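You operate a simulated robot arm through the tools that you are given. There is no shell and no other tool.

Carry out the task below with a simulated robot arm. There is one attempt and no reset: what you move stays moved.

TASK
Fit the bag roll on its holder and shut the drawer again.
Fine: the roll lies in the cupboard drawer.

The check looks at the end state, three seconds after you hand in, the way a careful person would. Anything else that was tipped, shoved, dropped, spilled or broken makes it a failure.

THE ROBOT
A 6-joint arm with a two-finger gripper, fixed in place. Base frame: the origin is at the foot of the arm, x ahead of it, y to its left, z up. Lengths are in m, angles in degrees, forces in N, time in s.
With the tool pointing down near the work surface it reaches from about 0.46 to 0.64 m from the base axis. Its first joint turns from -66.0 to 66.0 degrees. Payload 2.45 kg.
The TCP is the grasp point between the finger pads, 0.03 m short of the fingertips. In the tool frame z runs along the fingers and y along their closing line. Largest opening 0.106 m; the body of the gripper starts 0.079 m behind the TCP.
Orientation is told as [roll, pitch, yaw] about the base's x, y, z axes, in that order, counted from this pose: with the fingers straight down and closing along the base's y, the tool's x points along the base's -x, its y along +y and its z along -z.

THE INTERFACE
- The arm moves only by the tool move_arm. Its arguments are lists of equal length, an entry for each row: "travel": the shift along the tool's x, y, z in m, a list of three; "delta_rot": the turn, a rotation vector about the tool's x, y, z in degrees, a list of three. In form: {"travel": [[x, y, z], ...], "delta_rot": [[wx, wy, wz], ...]}. A call has 1 to 20 rows; each row is the pose to reach, as a shift and turn from the pose commanded when the call began, along the tool's axes at that moment. "gripper" is the opening, from 0 (shut) to 1 (fully open), set as the call begins (left out, the last holds). Rows are played at 5 a second. More than 0.05 m and 8.6 degrees between two rows, or a gripper value outside its range, and nothing of the call is played. Where a pose cannot be reached the arm comes as near as it can. A force on the tool above 40 N (or 10 N above the force at the start of the call, whichever is more), or a blocked arm, ends the call early, and 0.2 s more pass. Each finger travels about 0.153 m/s and halts on what it meets, pressing with about 23 N; the grip force reading is that of the motor and also rises with nothing between the fingers. The clock runs only during rows and for 0.2 s after the last one: add rows that repeat a pose to give the fingers time. The reply holds the time, the measured pose of the TCP, the force on the tool along the base axes, the opening and the grip force, in the units named above and with some noise, with the torque about the TCP (base axes, N m) and any sound that the robot's microphone picked up.
- Cameras (640 x 400 px; columns grow to the right, rows downward): "scene" is fixed at [0.0467, 0.4063, 1.4061]; the picture's right is [-0.84, -0.55, 0.00], its down [-0.30, 0.46, -0.84] and it looks along [0.46, -0.70, -0.55] (base axes); focal length 371 px, centre (320, 200). "wrist" rides on the gripper at [0.076, -0.002, -0.106] in the tool frame; the picture's right is [0.02, 1.00, 0.00], its down [-0.78, 0.02, -0.62] and it looks along [-0.62, 0.01, 0.78] (tool axes); focal length 247 px, centre (320, 200). There is no depth. A picture from a camera that has moved, and an enlarged one, comes with that camera's place and axes in the base frame and with its lens.
- grab_frame(camera): a new picture of that camera. No time passes.
- close_up(camera, box): a new picture of the part [left, top, right, bottom] of that camera's present view, enlarged. No time passes.
- sign_off(): hands the job in; it is judged then, once.

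Nothing tells you positions but the pictures and the camera data. Unless the task says otherwise, let go and move clear before handing in.

The tools are called after ">>>" as a command line: name --argument value ..., lists and objects as JSON in quotes. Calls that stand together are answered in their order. move_arm: Moves the arm, as the interface text tells. Its arguments: {"type":"object","properties":{"travel":{"type":"array","items":{"type":"array","items":{"type":"number"}}},"delta_rot":{"type":"array","items":{"type":"array","items":{"type":"number"}}},"gripper":{"type":"number"}},"required":["travel","delta_rot"]} The other tools are called the same way: grab_frame (camera) takes a picture; close_up (camera, box) takes an enlarged picture of a part of a camera's view; sign_off () hands the job in.

At the start:

```text
time: 0.0
ee_pos: [0.3272, -0.2292, 1.1251]
ee_rot: [-0.1, 0.0, 0.1]
ft_force: [-0.3, -0.1, 0.4]
moment: [0.01, 0.02, -0.02]
gripper_width: 0.1057
grasp_force: 0.1
```

scene: 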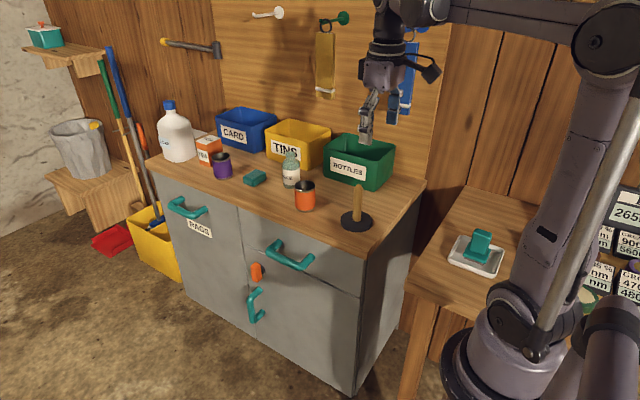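
wrist: 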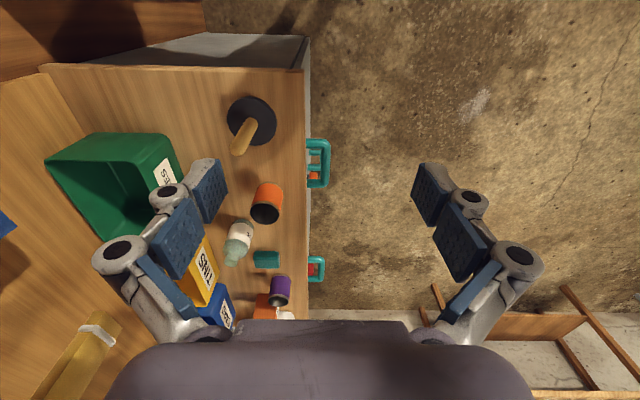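

I see a cupboard whose front faces +y, with handles, a peg on a black disc on its top, and bins behind. I'll look closer before planning.

>>> close_up --camera "scene" --box '[230, 170, 430, 330]'

>>> close_up --camera "scene" --box '[140, 90, 300, 250]'

>>> close_up --camera "scene" --box '[230, 0, 450, 140]'

>>> close_up --camera "wrist" --box '[200, 60, 360, 320]'

```text
2.50 times, centred on (330, 250) of scene
camera zoom: at [0.0467, 0.4063, 1.4061], right [-0.84, -0.55, 0.0], down [-0.3, 0.46, -0.84], along [0.46, -0.7, -0.55], focal length 928 px, centre (295, 75)
```

zoom: 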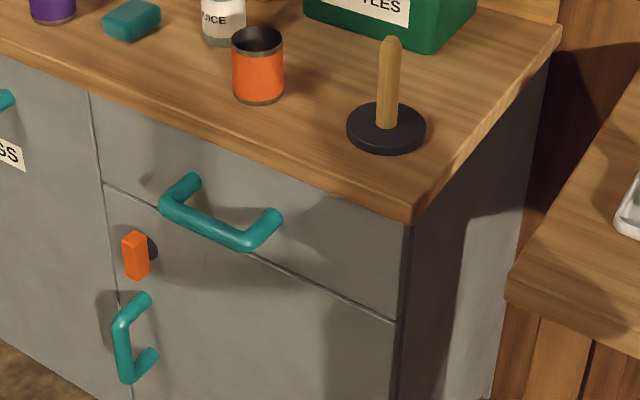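

```text
2.50 times, centred on (220, 170) of scene
camera zoom: at [0.0467, 0.4063, 1.4061], right [-0.84, -0.55, 0.0], down [-0.3, 0.46, -0.84], along [0.46, -0.7, -0.55], focal length 928 px, centre (570, 275)
```

zoom: 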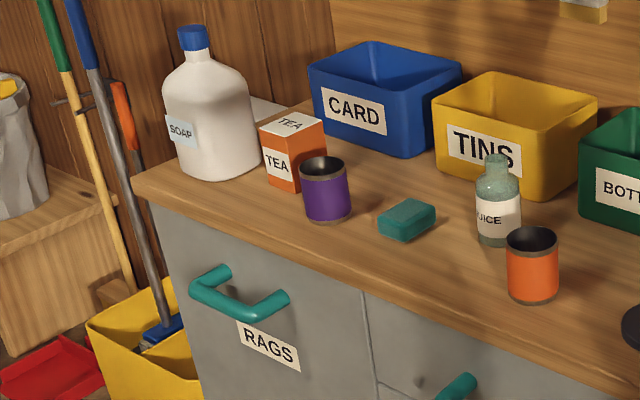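

```text
2.86 times, centred on (340, 70) of scene
camera zoom: at [0.0467, 0.4063, 1.4061], right [-0.84, -0.55, 0.0], down [-0.3, 0.46, -0.84], along [0.46, -0.7, -0.55], focal length 1061 px, centre (263, 571)
```

zoom: 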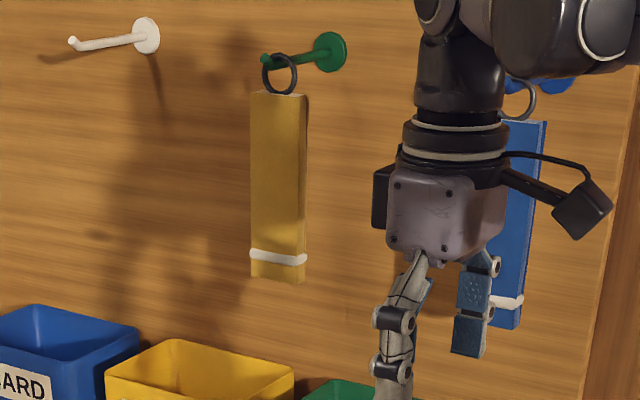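

```text
1.54 times, centred on (280, 190) of wrist
camera zoom: at [0.2509, -0.2307, 1.2335], right [-0.02, 1.0, 0.0], down [0.78, 0.02, 0.62], along [0.62, 0.01, -0.78], focal length 380 px, centre (382, 215)
```

zoom: 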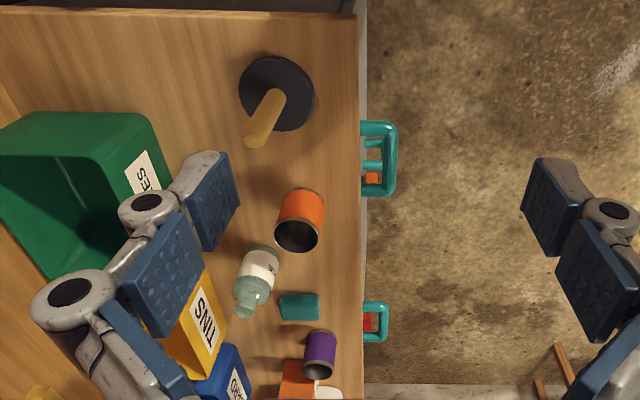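

The peg (holder) stands on the counter at about (0.425, -0.357), and the counter top is near z 0.765. The teal bar of the right-hand drawer runs from x 0.53 to 0.645 at about y -0.213, z 0.66. I'll move in front of it with the tool tilted.

>>> move_arm --travel '[[-0.026, 0.008, 0.0275], [-0.052, 0.016, 0.055], [-0.078, 0.024, 0.0825], [-0.104, 0.032, 0.11], [-0.13, 0.04, 0.1375], [-0.156, 0.048, 0.165], [-0.182, 0.056, 0.1925], [-0.208, 0.064, 0.22], [-0.234, 0.072, 0.2475], [-0.259, 0.079, 0.275], [-0.259, 0.079, 0.275]]' --delta_rot '[[3, 0, 0], [6, 0, 0], [9, 0, 0], [12, 0, 0], [15, 0, 0], [18, 0, 0], [21, 0, 0], [24, 0, 0], [27, 0, 0], [30, 0, 0], [30, 0, 0]]' --gripper 0.5

>>> grab_frame --camera "wrist"

>>> grab_frame --camera "scene"

```text
time: 2.4
ee_pos: [0.5825, -0.1517, 0.853]
ee_rot: [-30.2, 0.0, 0.0]
ft_force: [0.1, 0.8, -0.6]
moment: [-0.01, 0.0, 0.01]
gripper_width: 0.0532
grasp_force: 0.0
```

```text
taken
camera wrist: at [0.5067, -0.0975, 0.9461], right [-0.02, 0.87, -0.5], down [0.78, 0.33, 0.53], along [0.62, -0.38, -0.68], focal length 247 px, centre (320, 200)
```

wrist: 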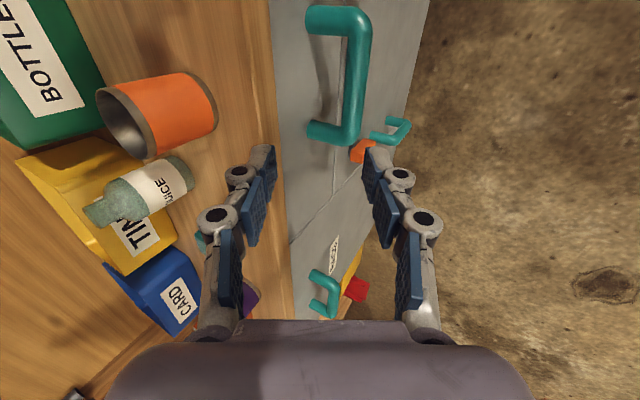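

```text
taken
```

scene: 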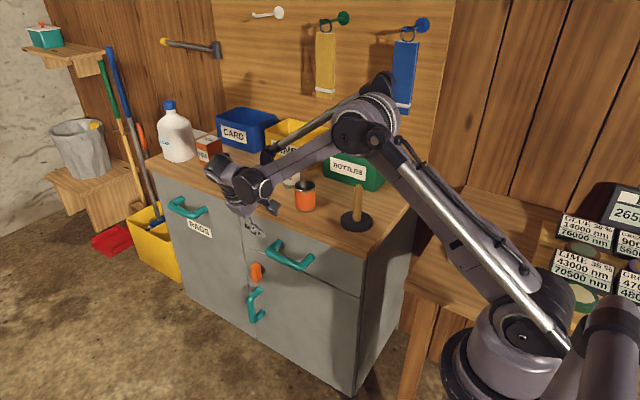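

The handle estimate agrees across views: the bar's centre is near (0.58, -0.213, 0.66). I'll line the jaws up with it and slide down along the tool axis around the bar, still open.

>>> move_arm --travel '[[0, 0.0416, 0.0], [0, 0.0416, 0.04], [0, 0.0416, 0.08], [0, 0.0416, 0.11], [0, 0.0416, 0.13], [0, 0.0416, 0.13]]' --delta_rot '[[0, 0, 0], [0, 0, 0], [0, 0, 0], [0, 0, 0], [0, 0, 0], [0, 0, 0]]'

>>> grab_frame --camera "wrist"

>>> close_up --camera "scene" --box '[200, 140, 400, 300]'

```text
time: 3.8
ee_pos: [0.588, -0.1798, 0.7193]
ee_rot: [-29.9, 0.1, 0.0]
ft_force: [0.7, -0.5, 0.2]
moment: [-0.01, -0.02, -0.06]
gripper_width: 0.0529
grasp_force: 0.0
```

```text
taken
camera wrist: at [0.512, -0.1274, 0.8139], right [-0.02, 0.87, -0.5], down [0.78, 0.33, 0.53], along [0.62, -0.38, -0.68], focal length 247 px, centre (320, 200)
```

wrist: 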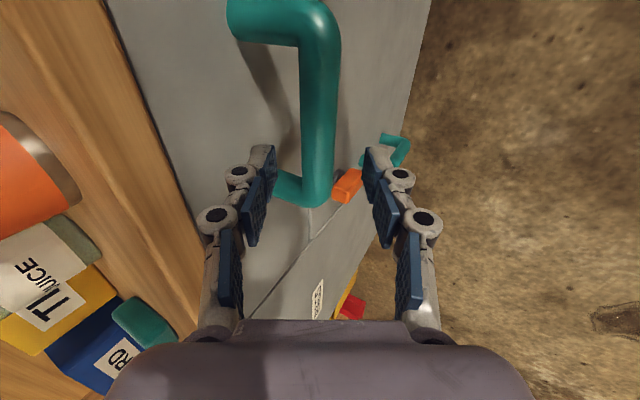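

```text
2.50 times, centred on (300, 220) of scene
camera zoom: at [0.0467, 0.4063, 1.4061], right [-0.84, -0.55, 0.0], down [-0.3, 0.46, -0.84], along [0.46, -0.7, -0.55], focal length 928 px, centre (370, 150)
```

zoom: 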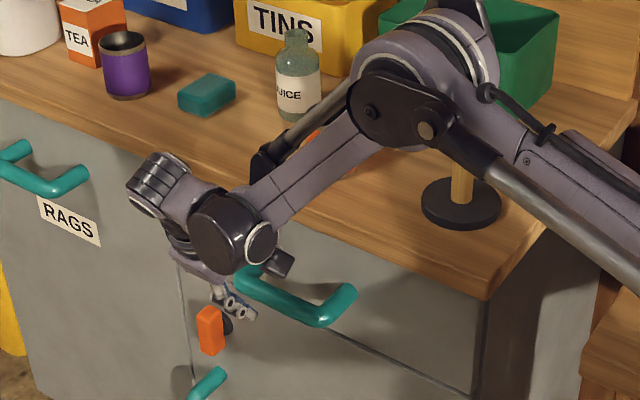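

The bar sits midway between the fingers. I'll go the last 55 mm along the tool axis and then close.

>>> move_arm --travel '[[0, 0, 0.02], [0, 0, 0.035], [0, 0, 0.048], [0, 0, 0.055], [0, 0, 0.055]]' --delta_rot '[[0, 0, 0], [0, 0, 0], [0, 0, 0], [0, 0, 0], [0, 0, 0]]'

>>> grab_frame --camera "wrist"

>>> close_up --camera "scene" --box '[200, 140, 400, 300]'

```text
time: 5.0
ee_pos: [0.5854, -0.2077, 0.671]
ee_rot: [-30.0, -0.1, 0.0]
ft_force: [-0.2, -0.2, 0.2]
moment: [0.0, 0.01, 0.02]
gripper_width: 0.0528
grasp_force: 0.0
```

```text
taken
camera wrist: at [0.5105, -0.1547, 0.7665], right [-0.02, 0.87, -0.5], down [0.78, 0.33, 0.53], along [0.62, -0.38, -0.68], focal length 247 px, centre (320, 200)
```

wrist: 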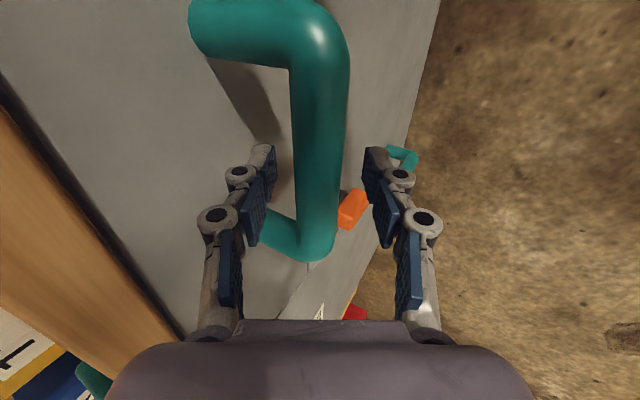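

```text
2.50 times, centred on (300, 220) of scene
camera zoom: at [0.0467, 0.4063, 1.4061], right [-0.84, -0.55, 0.0], down [-0.3, 0.46, -0.84], along [0.46, -0.7, -0.55], focal length 928 px, centre (370, 150)
```

zoom: 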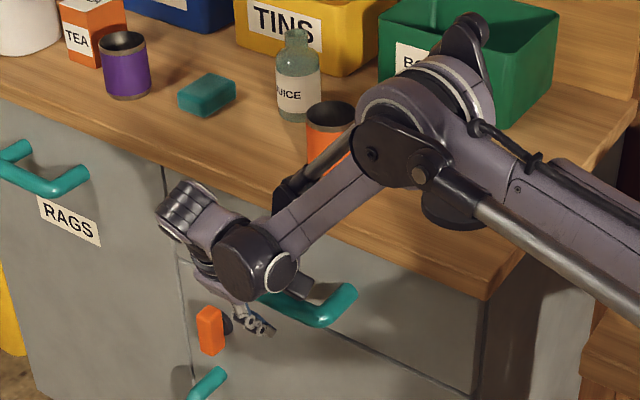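

The bar is between the pads near the tips; closing on it.

>>> move_arm --travel '[[0, 0, 0], [0, 0, 0], [0, 0, 0]]' --delta_rot '[[0, 0, 0], [0, 0, 0], [0, 0, 0]]' --gripper 0.0

>>> grab_frame --camera "wrist"

```text
time: 5.8
ee_pos: [0.587, -0.2077, 0.6725]
ee_rot: [-30.1, 0.0, -0.1]
ft_force: [0.5, -0.6, 14.3]
moment: [-0.04, 0.04, -0.65]
gripper_width: 0.0236
grasp_force: 45.1
```

```text
taken
camera wrist: at [0.5105, -0.1547, 0.7672], right [-0.02, 0.87, -0.5], down [0.78, 0.33, 0.53], along [0.62, -0.38, -0.68], focal length 247 px, centre (320, 200)
```

wrist: 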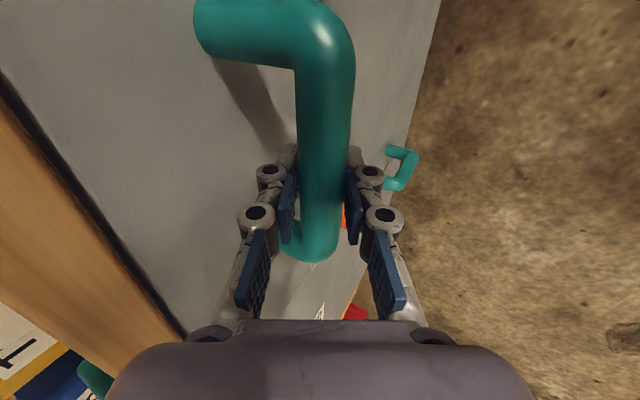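

I have the bar (24 mm). I'll pull straight out along +y, slowly, and watch the force.

>>> move_arm --travel '[[0, 0.0087, -0.005], [0, 0.0173, -0.01], [0, 0.026, -0.015], [0, 0.0346, -0.02], [0, 0.0433, -0.025], [0, 0.052, -0.03]]' --delta_rot '[[0, 0, 0], [0, 0, 0], [0, 0, 0], [0, 0, 0], [0, 0, 0], [0, 0, 0]]'

>>> grab_frame --camera "scene"

```text
time: 7.2
ee_pos: [0.5863, -0.1473, 0.6697]
ee_rot: [-29.9, -0.3, 0.1]
ft_force: [10.3, -0.1, -0.4]
moment: [-0.04, -0.75, -0.07]
gripper_width: 0.0261
grasp_force: 44.4
```

```text
taken
```

scene: 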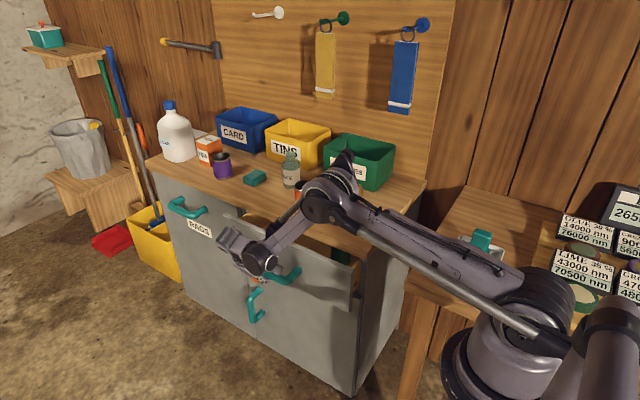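

The drawer slides out freely. I'll keep pulling further.

>>> move_arm --travel '[[0, 0.0173, -0.01], [0, 0.0346, -0.02], [0, 0.052, -0.03], [0, 0.0693, -0.04], [0, 0.0866, -0.05], [0, 0.104, -0.06], [0, 0.121, -0.07], [0, 0.121, -0.07]]' --delta_rot '[[0, 0, 0], [0, 0, 0], [0, 0, 0], [0, 0, 0], [0, 0, 0], [0, 0, 0], [0, 0, 0], [0, 0, 0]]'

>>> grab_frame --camera "scene"

>>> grab_frame --camera "wrist"

```text
time: 9.0
ee_pos: [0.5859, -0.008, 0.6711]
ee_rot: [-30.0, -0.1, 0.1]
ft_force: [-2.0, 1.4, -2.7]
moment: [-0.01, -0.02, -0.47]
gripper_width: 0.0245
grasp_force: 44.8
```

```text
taken
```

scene: 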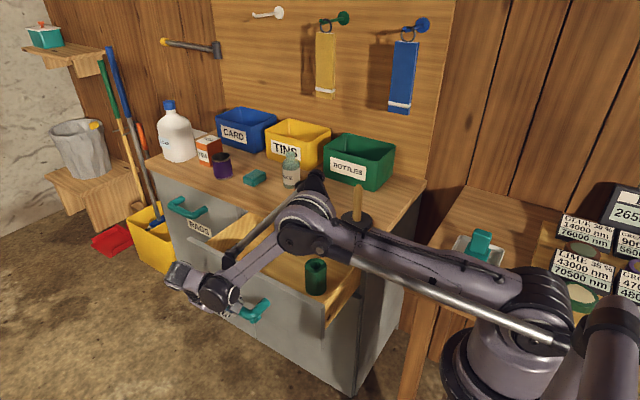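

```text
taken
camera wrist: at [0.5099, 0.0457, 0.7647], right [-0.02, 0.87, -0.5], down [0.78, 0.33, 0.53], along [0.62, -0.38, -0.68], focal length 247 px, centre (320, 200)
```

wrist: 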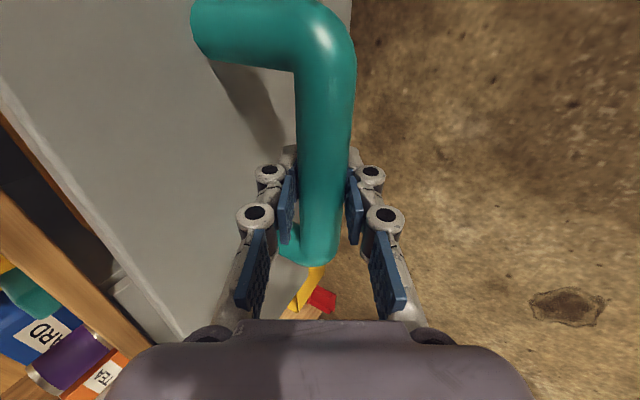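

The dark-green roll stands upright in the open drawer. I'll look closer.

>>> close_up --camera "scene" --box '[230, 190, 390, 330]'

```text
2.86 times, centred on (310, 260) of scene
camera zoom: at [0.0467, 0.4064, 1.4061], right [-0.84, -0.55, 0.0], down [-0.3, 0.46, -0.84], along [0.46, -0.7, -0.55], focal length 1061 px, centre (349, 29)
```

zoom: 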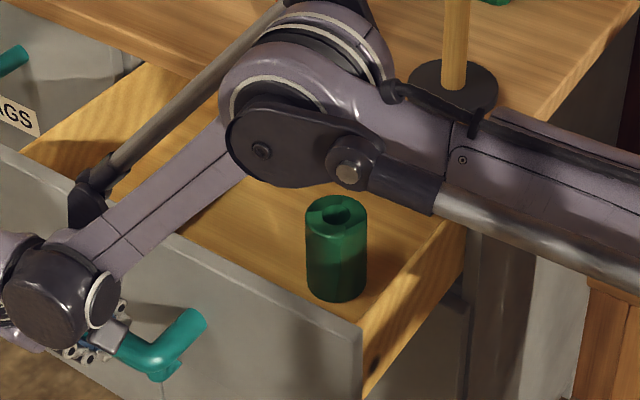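

The roll stands at roughly (0.469, -0.213), about 0.06 across and 0.10 tall. I'll release the handle and back off along the tool axis.

>>> move_arm --travel '[[0, 0, 0], [0, 0, 0], [0, 0, -0.02], [0, 0, -0.05], [0, 0, -0.09], [0, 0, -0.13], [0, 0, -0.17], [0, 0, -0.2], [0, 0, -0.2]]' --delta_rot '[[0, 0, 0], [0, 0, 0], [0, 0, 0], [0, 0, 0], [0, 0, 0], [0, 0, 0], [0, 0, 0], [0, 0, 0], [0, 0, 0]]' --gripper 0.5

>>> grab_frame --camera "wrist"

>>> grab_frame --camera "scene"

```text
time: 11.0
ee_pos: [0.5872, 0.0936, 0.8429]
ee_rot: [-30.0, 0.0, 0.0]
ft_force: [-0.5, -0.7, 0.5]
moment: [0.01, 0.03, 0.0]
gripper_width: 0.0532
grasp_force: 0.1
```

```text
taken
camera wrist: at [0.5117, 0.1452, 0.9363], right [-0.02, 0.87, -0.5], down [0.78, 0.33, 0.53], along [0.62, -0.38, -0.68], focal length 247 px, centre (320, 200)
```

wrist: 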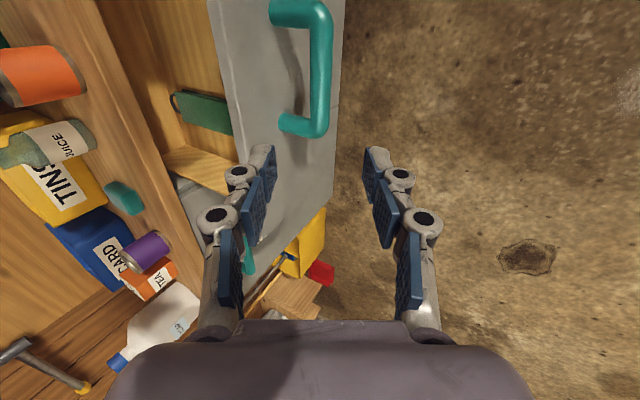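

```text
taken
```

scene: 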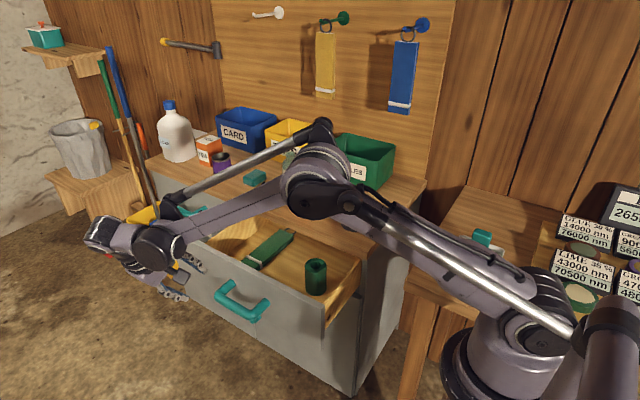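

There is also a flat green item lying in the drawer, beside the upright roll. I'll look at both.

>>> close_up --camera "scene" --box '[220, 210, 380, 330]'

>>> close_up --camera "scene" --box '[295, 245, 340, 305]'

>>> close_up --camera "wrist" --box '[120, 40, 280, 220]'

```text
3.33 times, centred on (300, 270) of scene
camera zoom: at [0.0467, 0.4063, 1.4061], right [-0.84, -0.55, 0.0], down [-0.3, 0.46, -0.84], along [0.46, -0.7, -0.55], focal length 1238 px, centre (387, -33)
```

zoom: 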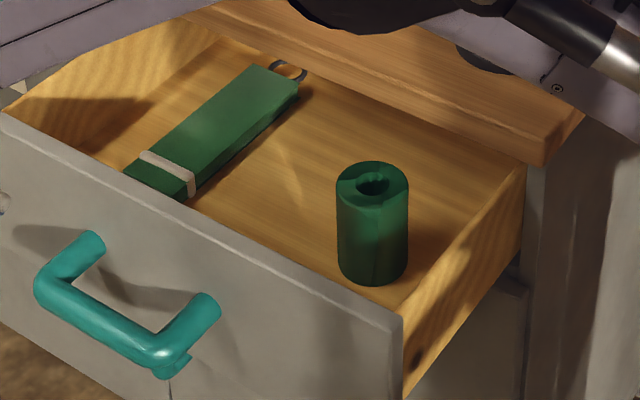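

```text
6.67 times, centred on (318, 275) of scene
camera zoom: at [0.0467, 0.4063, 1.4061], right [-0.84, -0.55, 0.0], down [-0.3, 0.46, -0.84], along [0.46, -0.7, -0.55], focal length 2476 px, centre (337, -300)
```

zoom: 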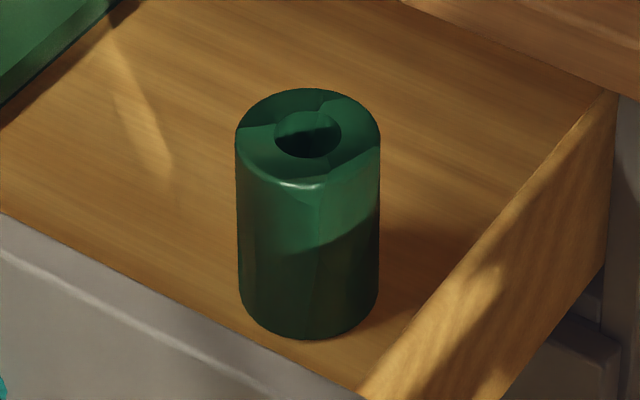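

```text
2.22 times, centred on (200, 130) of wrist
camera zoom: at [0.5117, 0.1452, 0.9363], right [-0.02, 0.87, -0.5], down [0.78, 0.33, 0.53], along [0.62, -0.38, -0.68], focal length 549 px, centre (587, 356)
```

zoom: 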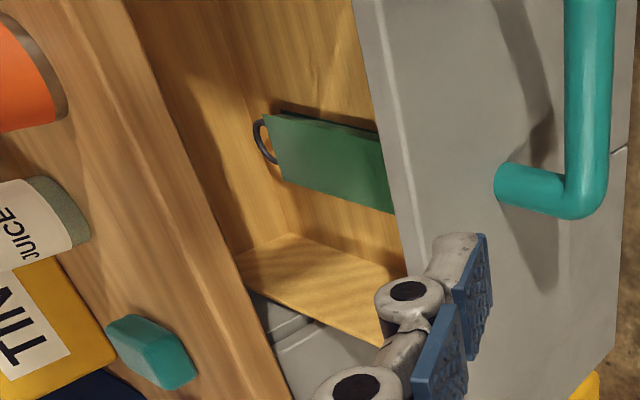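

The roll (0.06 across, with a hole of about 28 mm) stands on the drawer floor, and the flat green cloth lies apart and should stay untouched. I'll rise, bring the tool vertical, and turn it so the jaws close along x.

>>> move_arm --travel '[[0.0145, -0.041, -0.0065], [0.029, -0.082, -0.013], [0.0435, -0.123, -0.0195], [0.058, -0.164, -0.026], [0.0725, -0.2055, -0.0325], [0.087, -0.2465, -0.039], [0.087, -0.2465, -0.039]]' --delta_rot '[[-5, 0, 0], [-10, 0, 0], [-15, 0, 0], [-20, 0, 0], [-25, 0, 0], [-30, 0, 0], [-30, 0, 0]]' --gripper 1.0

>>> move_arm --travel '[[0, 0, 0], [0, 0, 0], [0, 0, 0], [0, 0, 0], [0, 0, 0], [0, 0, 0], [0, 0, 0], [0, 0, 0], [0, 0, 0], [0, 0, 0], [0, 0, 0], [0, 0, 0], [0, 0, 0]]' --delta_rot '[[0, 0, 8], [0, 0, 16], [0, 0, 24], [0, 0, 32], [0, 0, 40], [0, 0, 48], [0, 0, 56], [0, 0, 64], [0, 0, 72], [0, 0, 80], [0, 0, 88], [0, 0, 90], [0, 0, 90]]'

>>> grab_frame --camera "wrist"

>>> grab_frame --camera "scene"

```text
time: 12.6
ee_pos: [0.5016, -0.1002, 1.0009]
ee_rot: [0.2, -0.1, -0.1]
ft_force: [0.0, 0.2, -0.6]
moment: [-0.01, 0.0, 0.0]
gripper_width: 0.1063
grasp_force: 0.1
```

```text
time: 15.4
ee_pos: [0.4998, -0.1027, 0.9997]
ee_rot: [0.0, -0.1, -90.1]
ft_force: [-0.1, 0.3, 0.5]
moment: [0.01, 0.03, -0.02]
gripper_width: 0.106
grasp_force: 0.1
```

```text
taken
camera wrist: at [0.4982, -0.0244, 1.1078], right [1.0, 0.02, 0.0], down [0.02, -0.78, 0.62], along [0.01, -0.62, -0.78], focal length 247 px, centre (320, 200)
```

wrist: 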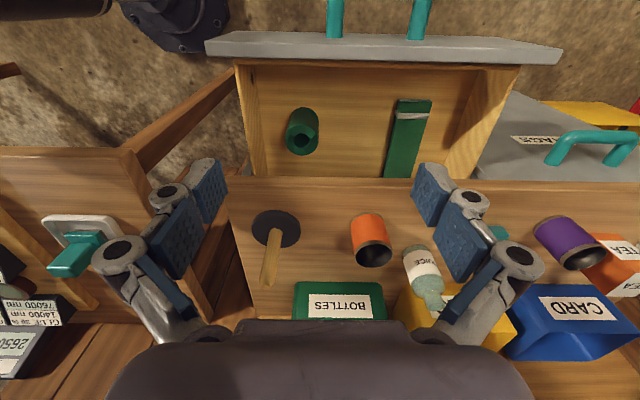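

```text
taken
```

scene: 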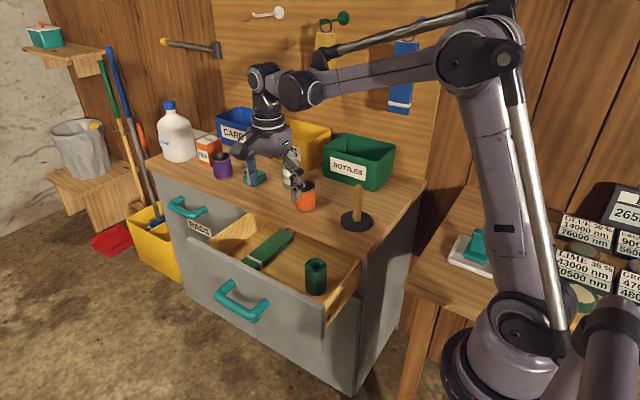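

Good view of both the roll and the peg. Zooming on both to locate them precisely.

>>> close_up --camera "wrist" --box '[260, 90, 340, 170]'

>>> close_up --camera "wrist" --box '[230, 195, 330, 295]'

>>> close_up --camera "scene" --box '[320, 170, 390, 240]'

```text
5.00 times, centred on (300, 130) of wrist
camera zoom: at [0.4982, -0.0244, 1.1078], right [1.0, 0.02, 0.0], down [0.02, -0.78, 0.62], along [0.01, -0.62, -0.78], focal length 1235 px, centre (420, 550)
```

zoom: 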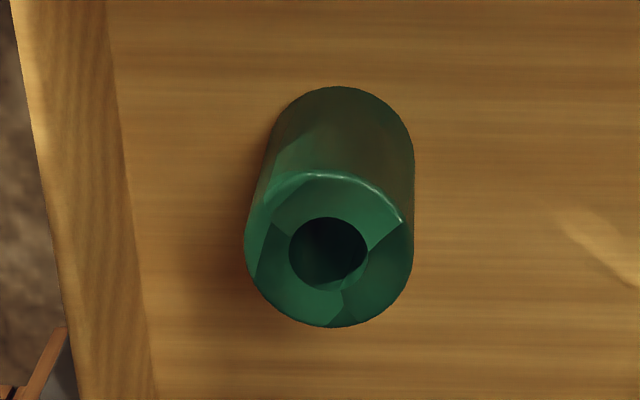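

```text
4.00 times, centred on (280, 245) of wrist
camera zoom: at [0.4982, -0.0244, 1.1078], right [1.0, 0.02, 0.0], down [0.02, -0.78, 0.62], along [0.01, -0.62, -0.78], focal length 988 px, centre (480, 20)
```

zoom: 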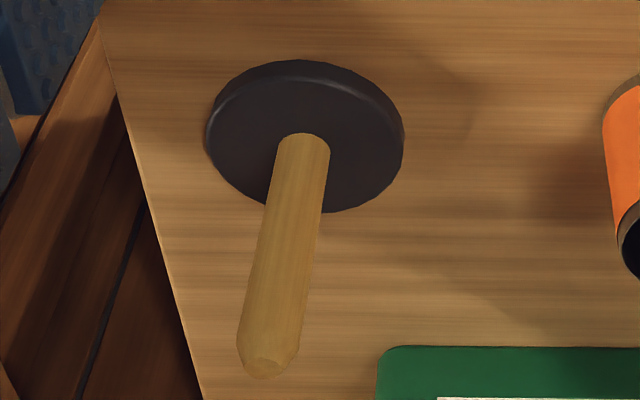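

```text
5.71 times, centred on (355, 205) of scene
camera zoom: at [0.0467, 0.4063, 1.4061], right [-0.84, -0.55, 0.0], down [-0.3, 0.46, -0.84], along [0.46, -0.7, -0.55], focal length 2122 px, centre (120, 171)
```

zoom: 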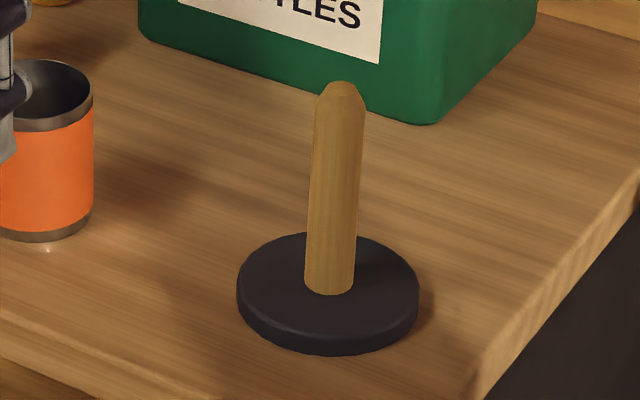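

Roll top centre is near (0.468, -0.213, 0.703). The peg axis is near (0.4235, -0.3545), running from its disc at z ≈ 0.788 up to z ≈ 0.898. Next I'll hover above the roll with the jaws partly open.

>>> move_arm --travel '[[-0.022, -0.0064, 0.035], [-0.044, -0.0128, 0.07], [-0.066, -0.0192, 0.105], [-0.088, -0.0256, 0.14], [-0.11, -0.032, 0.175], [-0.11, -0.032, 0.2], [-0.11, -0.032, 0.2]]' --delta_rot '[[0, 0, 0], [0, 0, 0], [0, 0, 0], [0, 0, 0], [0, 0, 0], [0, 0, 0], [0, 0, 0]]' --gripper 0.8

>>> grab_frame --camera "wrist"

>>> grab_frame --camera "scene"

```text
time: 17.0
ee_pos: [0.4678, -0.2136, 0.7996]
ee_rot: [0.0, -0.1, -90.0]
ft_force: [0.2, 0.0, 0.8]
moment: [0.01, 0.01, -0.02]
gripper_width: 0.0846
grasp_force: 0.1
```

```text
taken
camera wrist: at [0.4659, -0.1359, 0.9071], right [1.0, 0.02, 0.0], down [0.02, -0.78, 0.62], along [0.01, -0.62, -0.78], focal length 247 px, centre (320, 200)
```

wrist: 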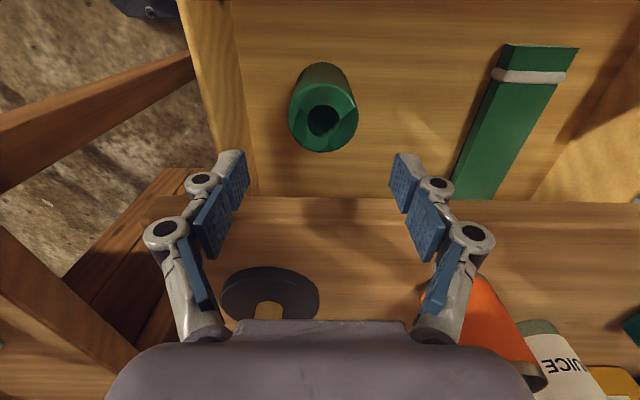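

```text
taken
```

scene: 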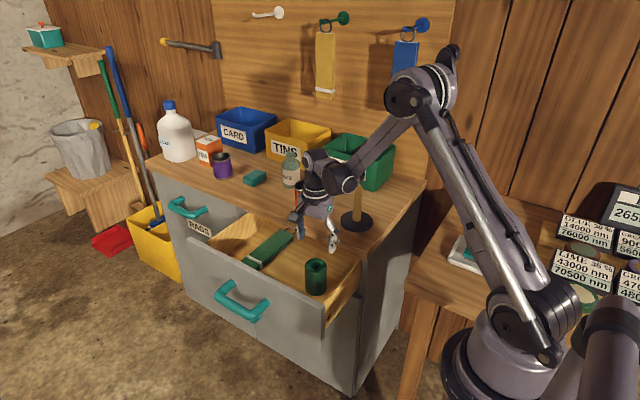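

The roll's position confirms at (0.470, -0.212), between the jaws. I'll descend around it to z ≈ 0.665.

>>> move_arm --travel '[[0.001, 0.002, 0.03], [0.001, 0.002, 0.06], [0.001, 0.002, 0.085], [0.001, 0.002, 0.105], [0.001, 0.002, 0.12], [0.001, 0.002, 0.135], [0.001, 0.002, 0.135]]' --delta_rot '[[0, 0, 0], [0, 0, 0], [0, 0, 0], [0, 0, 0], [0, 0, 0], [0, 0, 0], [0, 0, 0]]'

>>> grab_frame --camera "wrist"

>>> close_up --camera "scene" --box '[250, 160, 400, 320]'

```text
time: 18.2
ee_pos: [0.4677, -0.2123, 0.6894]
ee_rot: [-0.1, -0.3, -90.1]
ft_force: [-5.8, 3.3, 12.7]
moment: [-0.85, -0.68, -0.16]
gripper_width: 0.0849
grasp_force: 0.1
stopped in row 5: the force on the tool passed its limit at 56 N (the readings are from after the stop); the commanded pose is now the measured one
```

```text
taken
camera wrist: at [0.4666, -0.1348, 0.7969], right [1.0, 0.02, 0.0], down [0.02, -0.78, 0.63], along [0.01, -0.63, -0.78], focal length 247 px, centre (320, 200)
```

wrist: 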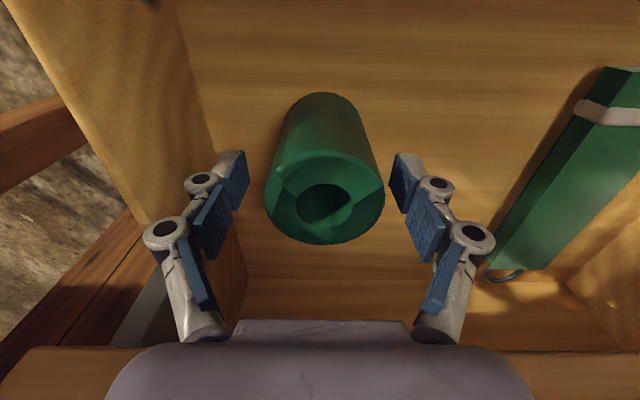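

```text
2.50 times, centred on (325, 240) of scene
camera zoom: at [0.0464, 0.4065, 1.4061], right [-0.84, -0.55, 0.0], down [-0.3, 0.46, -0.84], along [0.46, -0.7, -0.55], focal length 928 px, centre (308, 100)
```

zoom: 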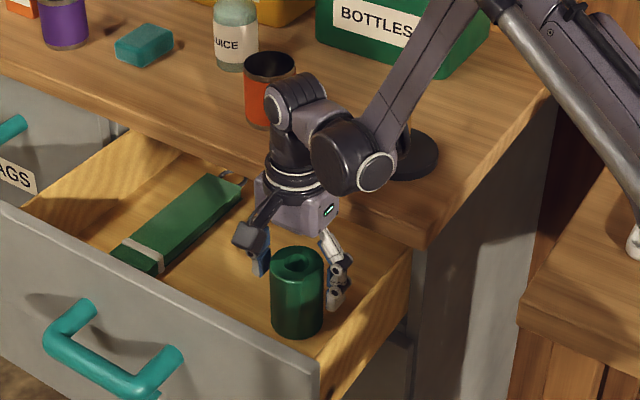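

Something on the gripper, probably its body, pressed on the counter edge at TCP z ≈ 0.689 (contact works out near (0.487, -0.258, 0.765)), and nothing has moved. The fingers already reach 4 cm down the roll, so I'll rise 4 mm and close here.

>>> move_arm --travel '[[0, 0, -0.004], [0, 0.001, -0.004]]' --delta_rot '[[0, 0, 0], [0, 0, 0]]'

>>> move_arm --travel '[[0, 0, 0], [0, 0, 0], [0, 0, 0]]' --delta_rot '[[0, 0, 0], [0, 0, 0], [0, 0, 0]]' --gripper 0.4

>>> grab_frame --camera "wrist"

```text
time: 18.8
ee_pos: [0.4692, -0.2138, 0.6939]
ee_rot: [0.0, -0.3, -90.0]
ft_force: [0.4, -0.3, 0.2]
moment: [-0.04, -0.01, -0.01]
gripper_width: 0.0846
grasp_force: 0.0
```

```text
time: 19.6
ee_pos: [0.4687, -0.2132, 0.6934]
ee_rot: [0.0, -0.3, -90.0]
ft_force: [2.5, -0.1, 6.6]
moment: [-0.01, -0.07, 0.0]
gripper_width: 0.0593
grasp_force: 23.0
```

```text
taken
camera wrist: at [0.468, -0.1352, 0.8003], right [1.0, 0.02, 0.0], down [0.02, -0.78, 0.63], along [0.01, -0.62, -0.78], focal length 247 px, centre (320, 200)
```

wrist: 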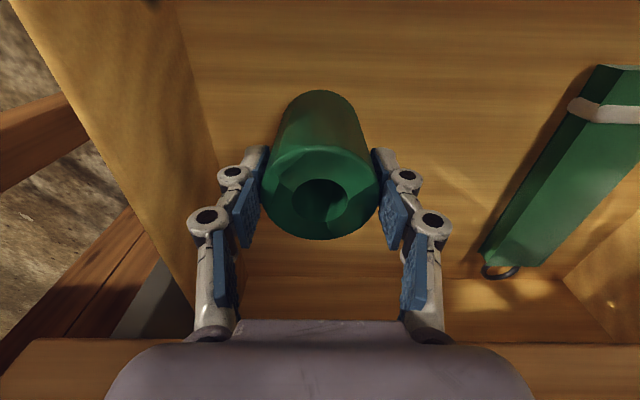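

The roll is held firmly (59 mm). I'll lift it straight up, clear of the drawer and the peg height.

>>> move_arm --travel '[[0, 0, -0.01], [0, 0, -0.025], [0, 0, -0.05], [0, 0, -0.085], [0, 0, -0.12], [0, 0, -0.16], [0, 0, -0.2], [0, 0, -0.24], [0, 0, -0.28], [0, 0, -0.31], [0, 0, -0.34], [0, 0, -0.34]]' --delta_rot '[[0, 0, 0], [0, 0, 0], [0, 0, 0], [0, 0, 0], [0, 0, 0], [0, 0, 0], [0, 0, 0], [0, 0, 0], [0, 0, 0], [0, 0, 0], [0, 0, 0], [0, 0, 0]]'

>>> grab_frame --camera "wrist"

>>> grab_frame --camera "scene"

```text
time: 22.2
ee_pos: [0.4684, -0.2138, 1.0351]
ee_rot: [0.0, -0.2, -90.0]
ft_force: [0.3, 0.4, -1.3]
moment: [0.0, 0.0, 0.0]
gripper_width: 0.0595
grasp_force: 23.6
```

```text
taken
camera wrist: at [0.4671, -0.1353, 1.1413], right [1.0, 0.02, 0.0], down [0.02, -0.78, 0.63], along [0.01, -0.62, -0.78], focal length 247 px, centre (320, 200)
```

wrist: 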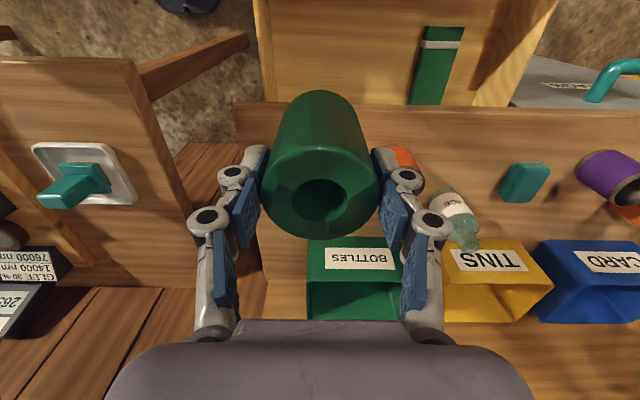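

```text
taken
```

scene: 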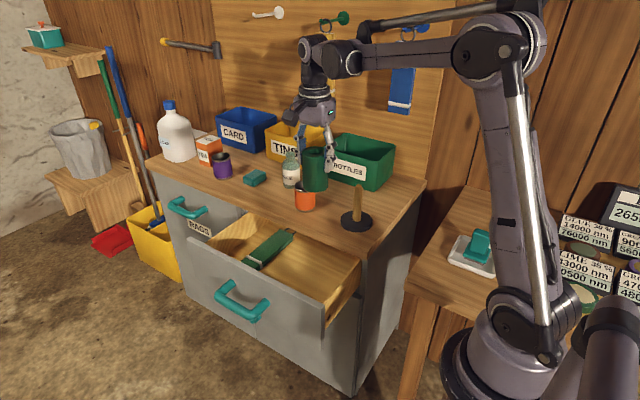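

The roll is up and well held; roll axis is about 1.5 mm in +y of the TCP. Moving over the peg, staying high.

>>> move_arm --travel '[[-0.035, -0.011, 0], [-0.07, -0.022, 0], [-0.105, -0.033, 0], [-0.142, -0.045, 0], [-0.142, -0.045, 0], [-0.142, -0.045, 0]]' --delta_rot '[[0, 0, 0], [0, 0, 0], [0, 0, 0], [0, 0, 0], [0, 0, 0], [0, 0, 0]]'

>>> grab_frame --camera "wrist"

>>> close_up --camera "scene" --box '[290, 90, 430, 250]'

```text
time: 23.6
ee_pos: [0.423, -0.3531, 1.0341]
ee_rot: [-0.1, -0.3, -90.1]
ft_force: [-0.8, 0.1, -1.7]
moment: [-0.01, 0.01, 0.02]
gripper_width: 0.0593
grasp_force: 23.2
```

```text
taken
camera wrist: at [0.4219, -0.2755, 1.1409], right [1.0, 0.02, 0.0], down [0.02, -0.78, 0.63], along [0.01, -0.62, -0.78], focal length 247 px, centre (320, 200)
```

wrist: 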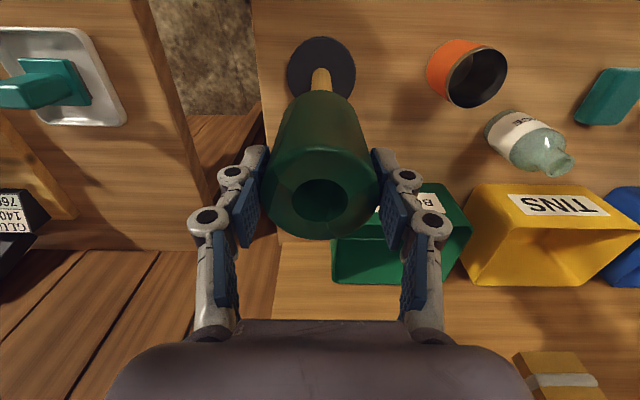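

```text
2.50 times, centred on (360, 170) of scene
camera zoom: at [0.0467, 0.4063, 1.4061], right [-0.84, -0.55, 0.0], down [-0.3, 0.46, -0.84], along [0.46, -0.7, -0.55], focal length 928 px, centre (220, 275)
```

zoom: 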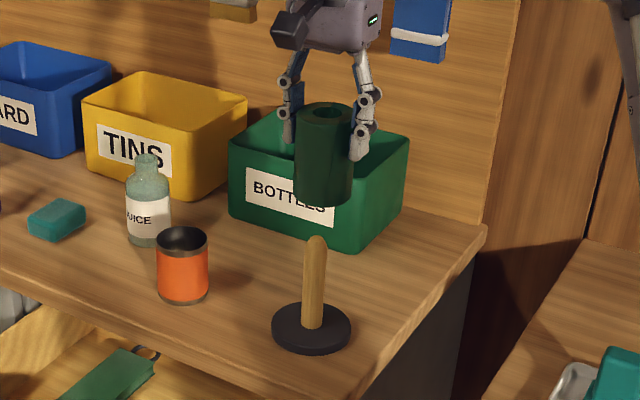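

The roll hangs above the peg. I'll zoom both cameras to measure the residual misalignment.

>>> close_up --camera "wrist" --box '[265, 30, 385, 130]'

>>> close_up --camera "wrist" --box '[250, 80, 400, 245]'

>>> close_up --camera "scene" --box '[310, 120, 410, 240]'

```text
4.00 times, centred on (325, 80) of wrist
camera zoom: at [0.4219, -0.2755, 1.1409], right [1.0, 0.02, 0.0], down [0.02, -0.78, 0.63], along [0.01, -0.62, -0.78], focal length 988 px, centre (300, 680)
```

zoom: 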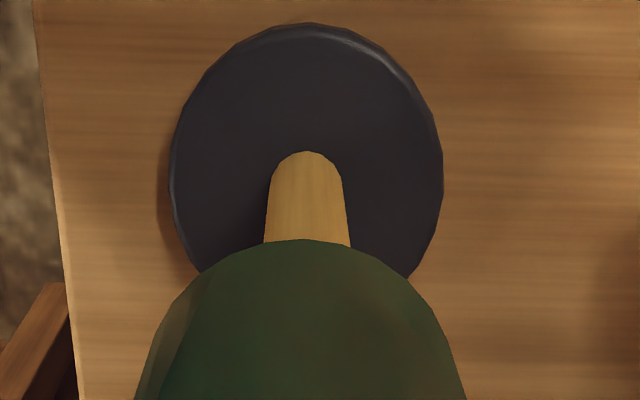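

```text
2.42 times, centred on (325, 162) of wrist
camera zoom: at [0.4219, -0.2755, 1.1409], right [1.0, 0.02, 0.0], down [0.02, -0.78, 0.63], along [0.01, -0.62, -0.78], focal length 599 px, centre (308, 291)
```

zoom: 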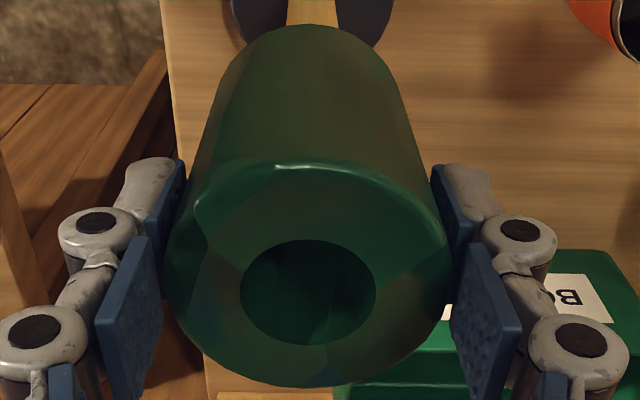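

```text
3.33 times, centred on (360, 180) of scene
camera zoom: at [0.0467, 0.4063, 1.4061], right [-0.84, -0.55, 0.0], down [-0.3, 0.46, -0.84], along [0.46, -0.7, -0.55], focal length 1238 px, centre (187, 267)
```

zoom: 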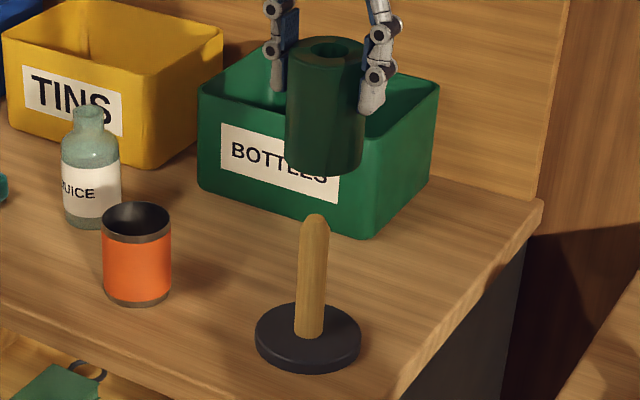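

The measurements differ by a few mm, so I'll take tighter scene zooms of the roll and the peg before lowering.

>>> close_up --camera "scene" --box '[330, 125, 380, 180]'

>>> close_up --camera "scene" --box '[330, 180, 380, 235]'

```text
7.27 times, centred on (355, 152) of scene
camera zoom: at [0.0467, 0.4063, 1.4061], right [-0.84, -0.55, 0.0], down [-0.3, 0.46, -0.84], along [0.46, -0.7, -0.55], focal length 2701 px, centre (66, 546)
```

zoom: 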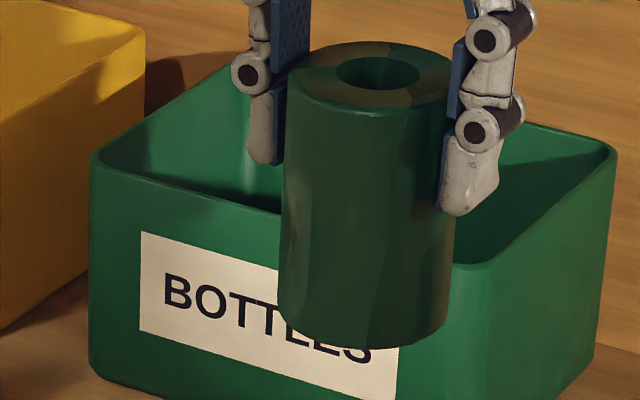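

```text
7.27 times, centred on (355, 208) of scene
camera zoom: at [0.0467, 0.4063, 1.4061], right [-0.84, -0.55, 0.0], down [-0.3, 0.46, -0.84], along [0.46, -0.7, -0.55], focal length 2701 px, centre (66, 146)
```

zoom: 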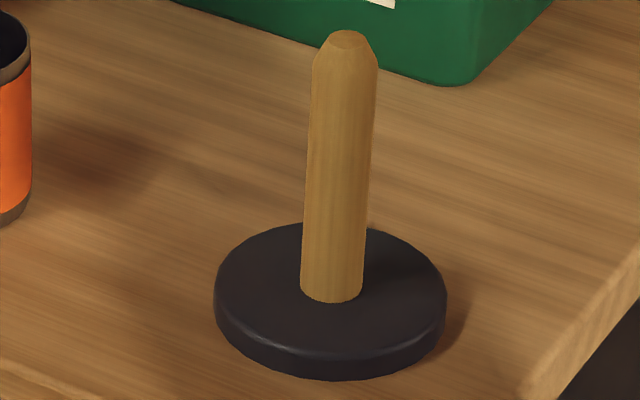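

The roll needs about 2 mm in +y to sit over the peg. I'll correct that and lower until its bottom is just above the peg tip, then recheck.

>>> move_arm --travel '[[0.002, 0.0005, 0.01], [0.002, 0.0005, 0.025], [0.002, 0.0005, 0.038], [0.002, 0.0005, 0.038]]' --delta_rot '[[0, 0, 0], [0, 0, 0], [0, 0, 0], [0, 0, 0]]'

>>> close_up --camera "scene" --box '[325, 130, 385, 235]'

>>> close_up --camera "wrist" --box '[265, 10, 385, 130]'

```text
time: 24.6
ee_pos: [0.4249, -0.352, 0.9959]
ee_rot: [0.0, -0.4, -90.0]
ft_force: [0.3, -0.7, -1.2]
moment: [-0.01, 0.0, -0.01]
gripper_width: 0.0594
grasp_force: 22.9
```

```text
3.81 times, centred on (355, 182) of scene
camera zoom: at [0.0467, 0.4063, 1.4061], right [-0.84, -0.55, 0.0], down [-0.3, 0.46, -0.84], along [0.46, -0.7, -0.55], focal length 1415 px, centre (187, 267)
```

zoom: 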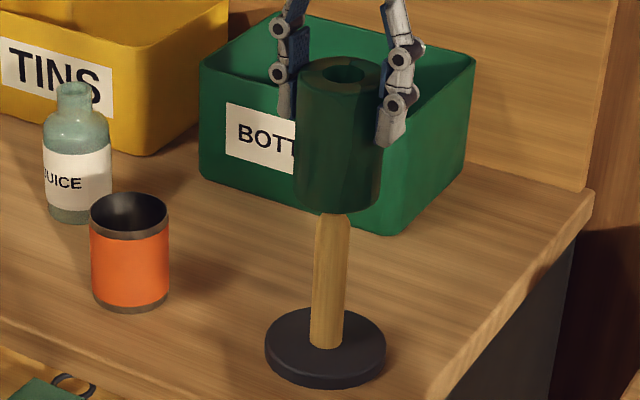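

```text
3.33 times, centred on (325, 70) of wrist
camera zoom: at [0.4235, -0.2745, 1.1026], right [1.0, 0.02, 0.0], down [0.02, -0.78, 0.63], along [0.01, -0.62, -0.78], focal length 823 px, centre (303, 633)
```

zoom: 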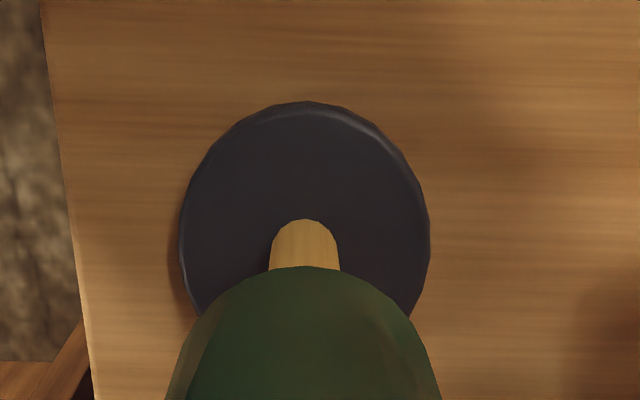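

Still about 2.5 mm short in +y. I'll correct and lower gently over the rounded tip.

>>> move_arm --travel '[[0.0025, 0, 0.0], [0.0025, 0, 0.008], [0.0025, 0, 0.016], [0.0025, 0, 0.024], [0.0025, 0, 0.03], [0.0025, 0, 0.03]]' --delta_rot '[[0, 0, 0], [0, 0, 0], [0, 0, 0], [0, 0, 0], [0, 0, 0], [0, 0, 0]]'

>>> close_up --camera "scene" --box '[325, 130, 385, 235]'

>>> grab_frame --camera "wrist"

```text
time: 26.0
ee_pos: [0.426, -0.351, 0.9663]
ee_rot: [0.0, -0.3, -90.0]
ft_force: [-0.3, -3.2, -1.0]
moment: [-0.29, 0.04, -0.02]
gripper_width: 0.0592
grasp_force: 22.9
```

```text
3.81 times, centred on (355, 182) of scene
camera zoom: at [0.0467, 0.4062, 1.4061], right [-0.84, -0.55, 0.0], down [-0.3, 0.46, -0.84], along [0.46, -0.7, -0.55], focal length 1415 px, centre (187, 267)
```

zoom: 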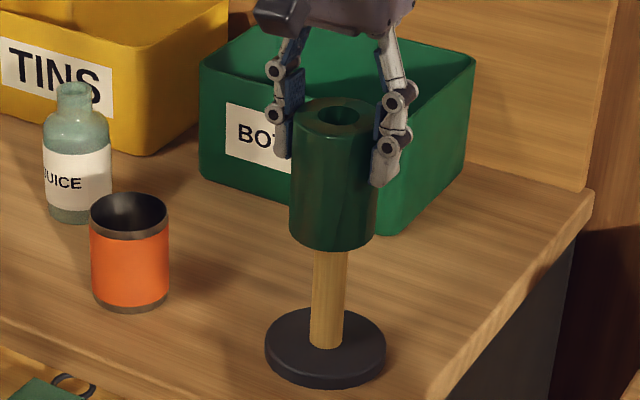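

```text
taken
camera wrist: at [0.424, -0.2722, 1.0732], right [1.0, 0.02, 0.0], down [0.02, -0.78, 0.63], along [0.01, -0.63, -0.78], focal length 247 px, centre (320, 200)
```

wrist: 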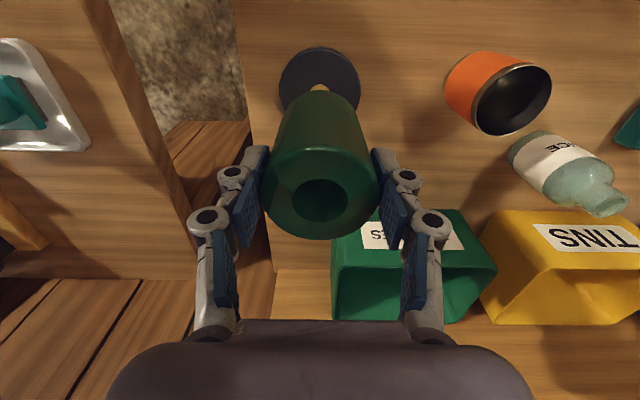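

The tip has entered the hole, and a side force of -3 N in y says the roll is now slightly too far +y. I'll ease back 1.5 mm and lower a little more.

>>> move_arm --travel '[[-0.0015, 0, 0.0], [-0.0015, 0, 0.0]]' --delta_rot '[[0, 0, 0], [0, 0, 0]]'

```text
time: 26.6
ee_pos: [0.4263, -0.35, 0.9673]
ee_rot: [0.0, -0.1, -90.0]
ft_force: [-0.6, -1.0, -1.6]
moment: [0.0, 0.03, 0.01]
gripper_width: 0.0596
grasp_force: 22.9
```

The side load is gone. Continuing down in small steps.

>>> move_arm --travel '[[0, 0, 0.01], [0, 0, 0.02], [0, 0, 0.03], [0, 0, 0.04], [0, 0, 0.04]]' --delta_rot '[[0, 0, 0], [0, 0, 0], [0, 0, 0], [0, 0, 0], [0, 0, 0]]'

>>> close_up --camera "scene" --box '[325, 130, 385, 235]'

>>> close_up --camera "wrist" --box '[250, 80, 400, 245]'

```text
time: 27.8
ee_pos: [0.4245, -0.3501, 0.9278]
ee_rot: [0.0, -0.3, -90.0]
ft_force: [-0.8, 0.2, -1.8]
moment: [0.02, -0.05, 0.02]
gripper_width: 0.0591
grasp_force: 22.8
```

```text
3.81 times, centred on (355, 182) of scene
camera zoom: at [0.0467, 0.4063, 1.4061], right [-0.84, -0.55, 0.0], down [-0.3, 0.46, -0.84], along [0.46, -0.7, -0.55], focal length 1415 px, centre (187, 267)
```

zoom: 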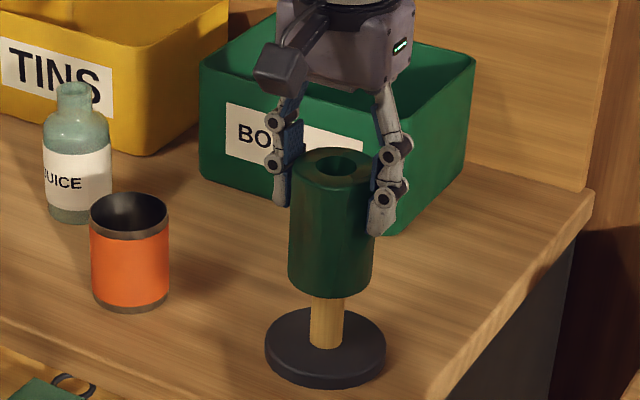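

```text
2.42 times, centred on (325, 162) of wrist
camera zoom: at [0.424, -0.2736, 1.0343], right [1.0, 0.02, 0.0], down [0.02, -0.78, 0.63], along [0.01, -0.62, -0.78], focal length 599 px, centre (308, 291)
```

zoom: 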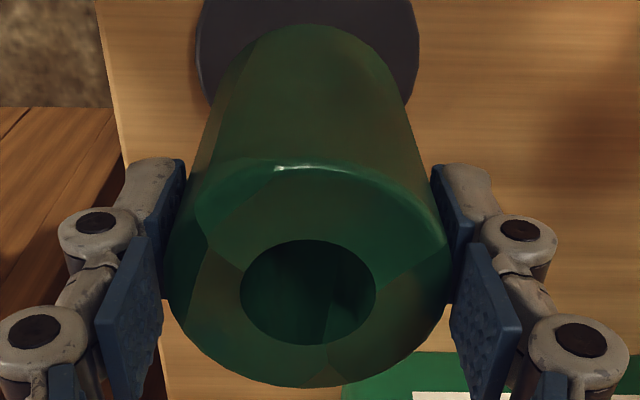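

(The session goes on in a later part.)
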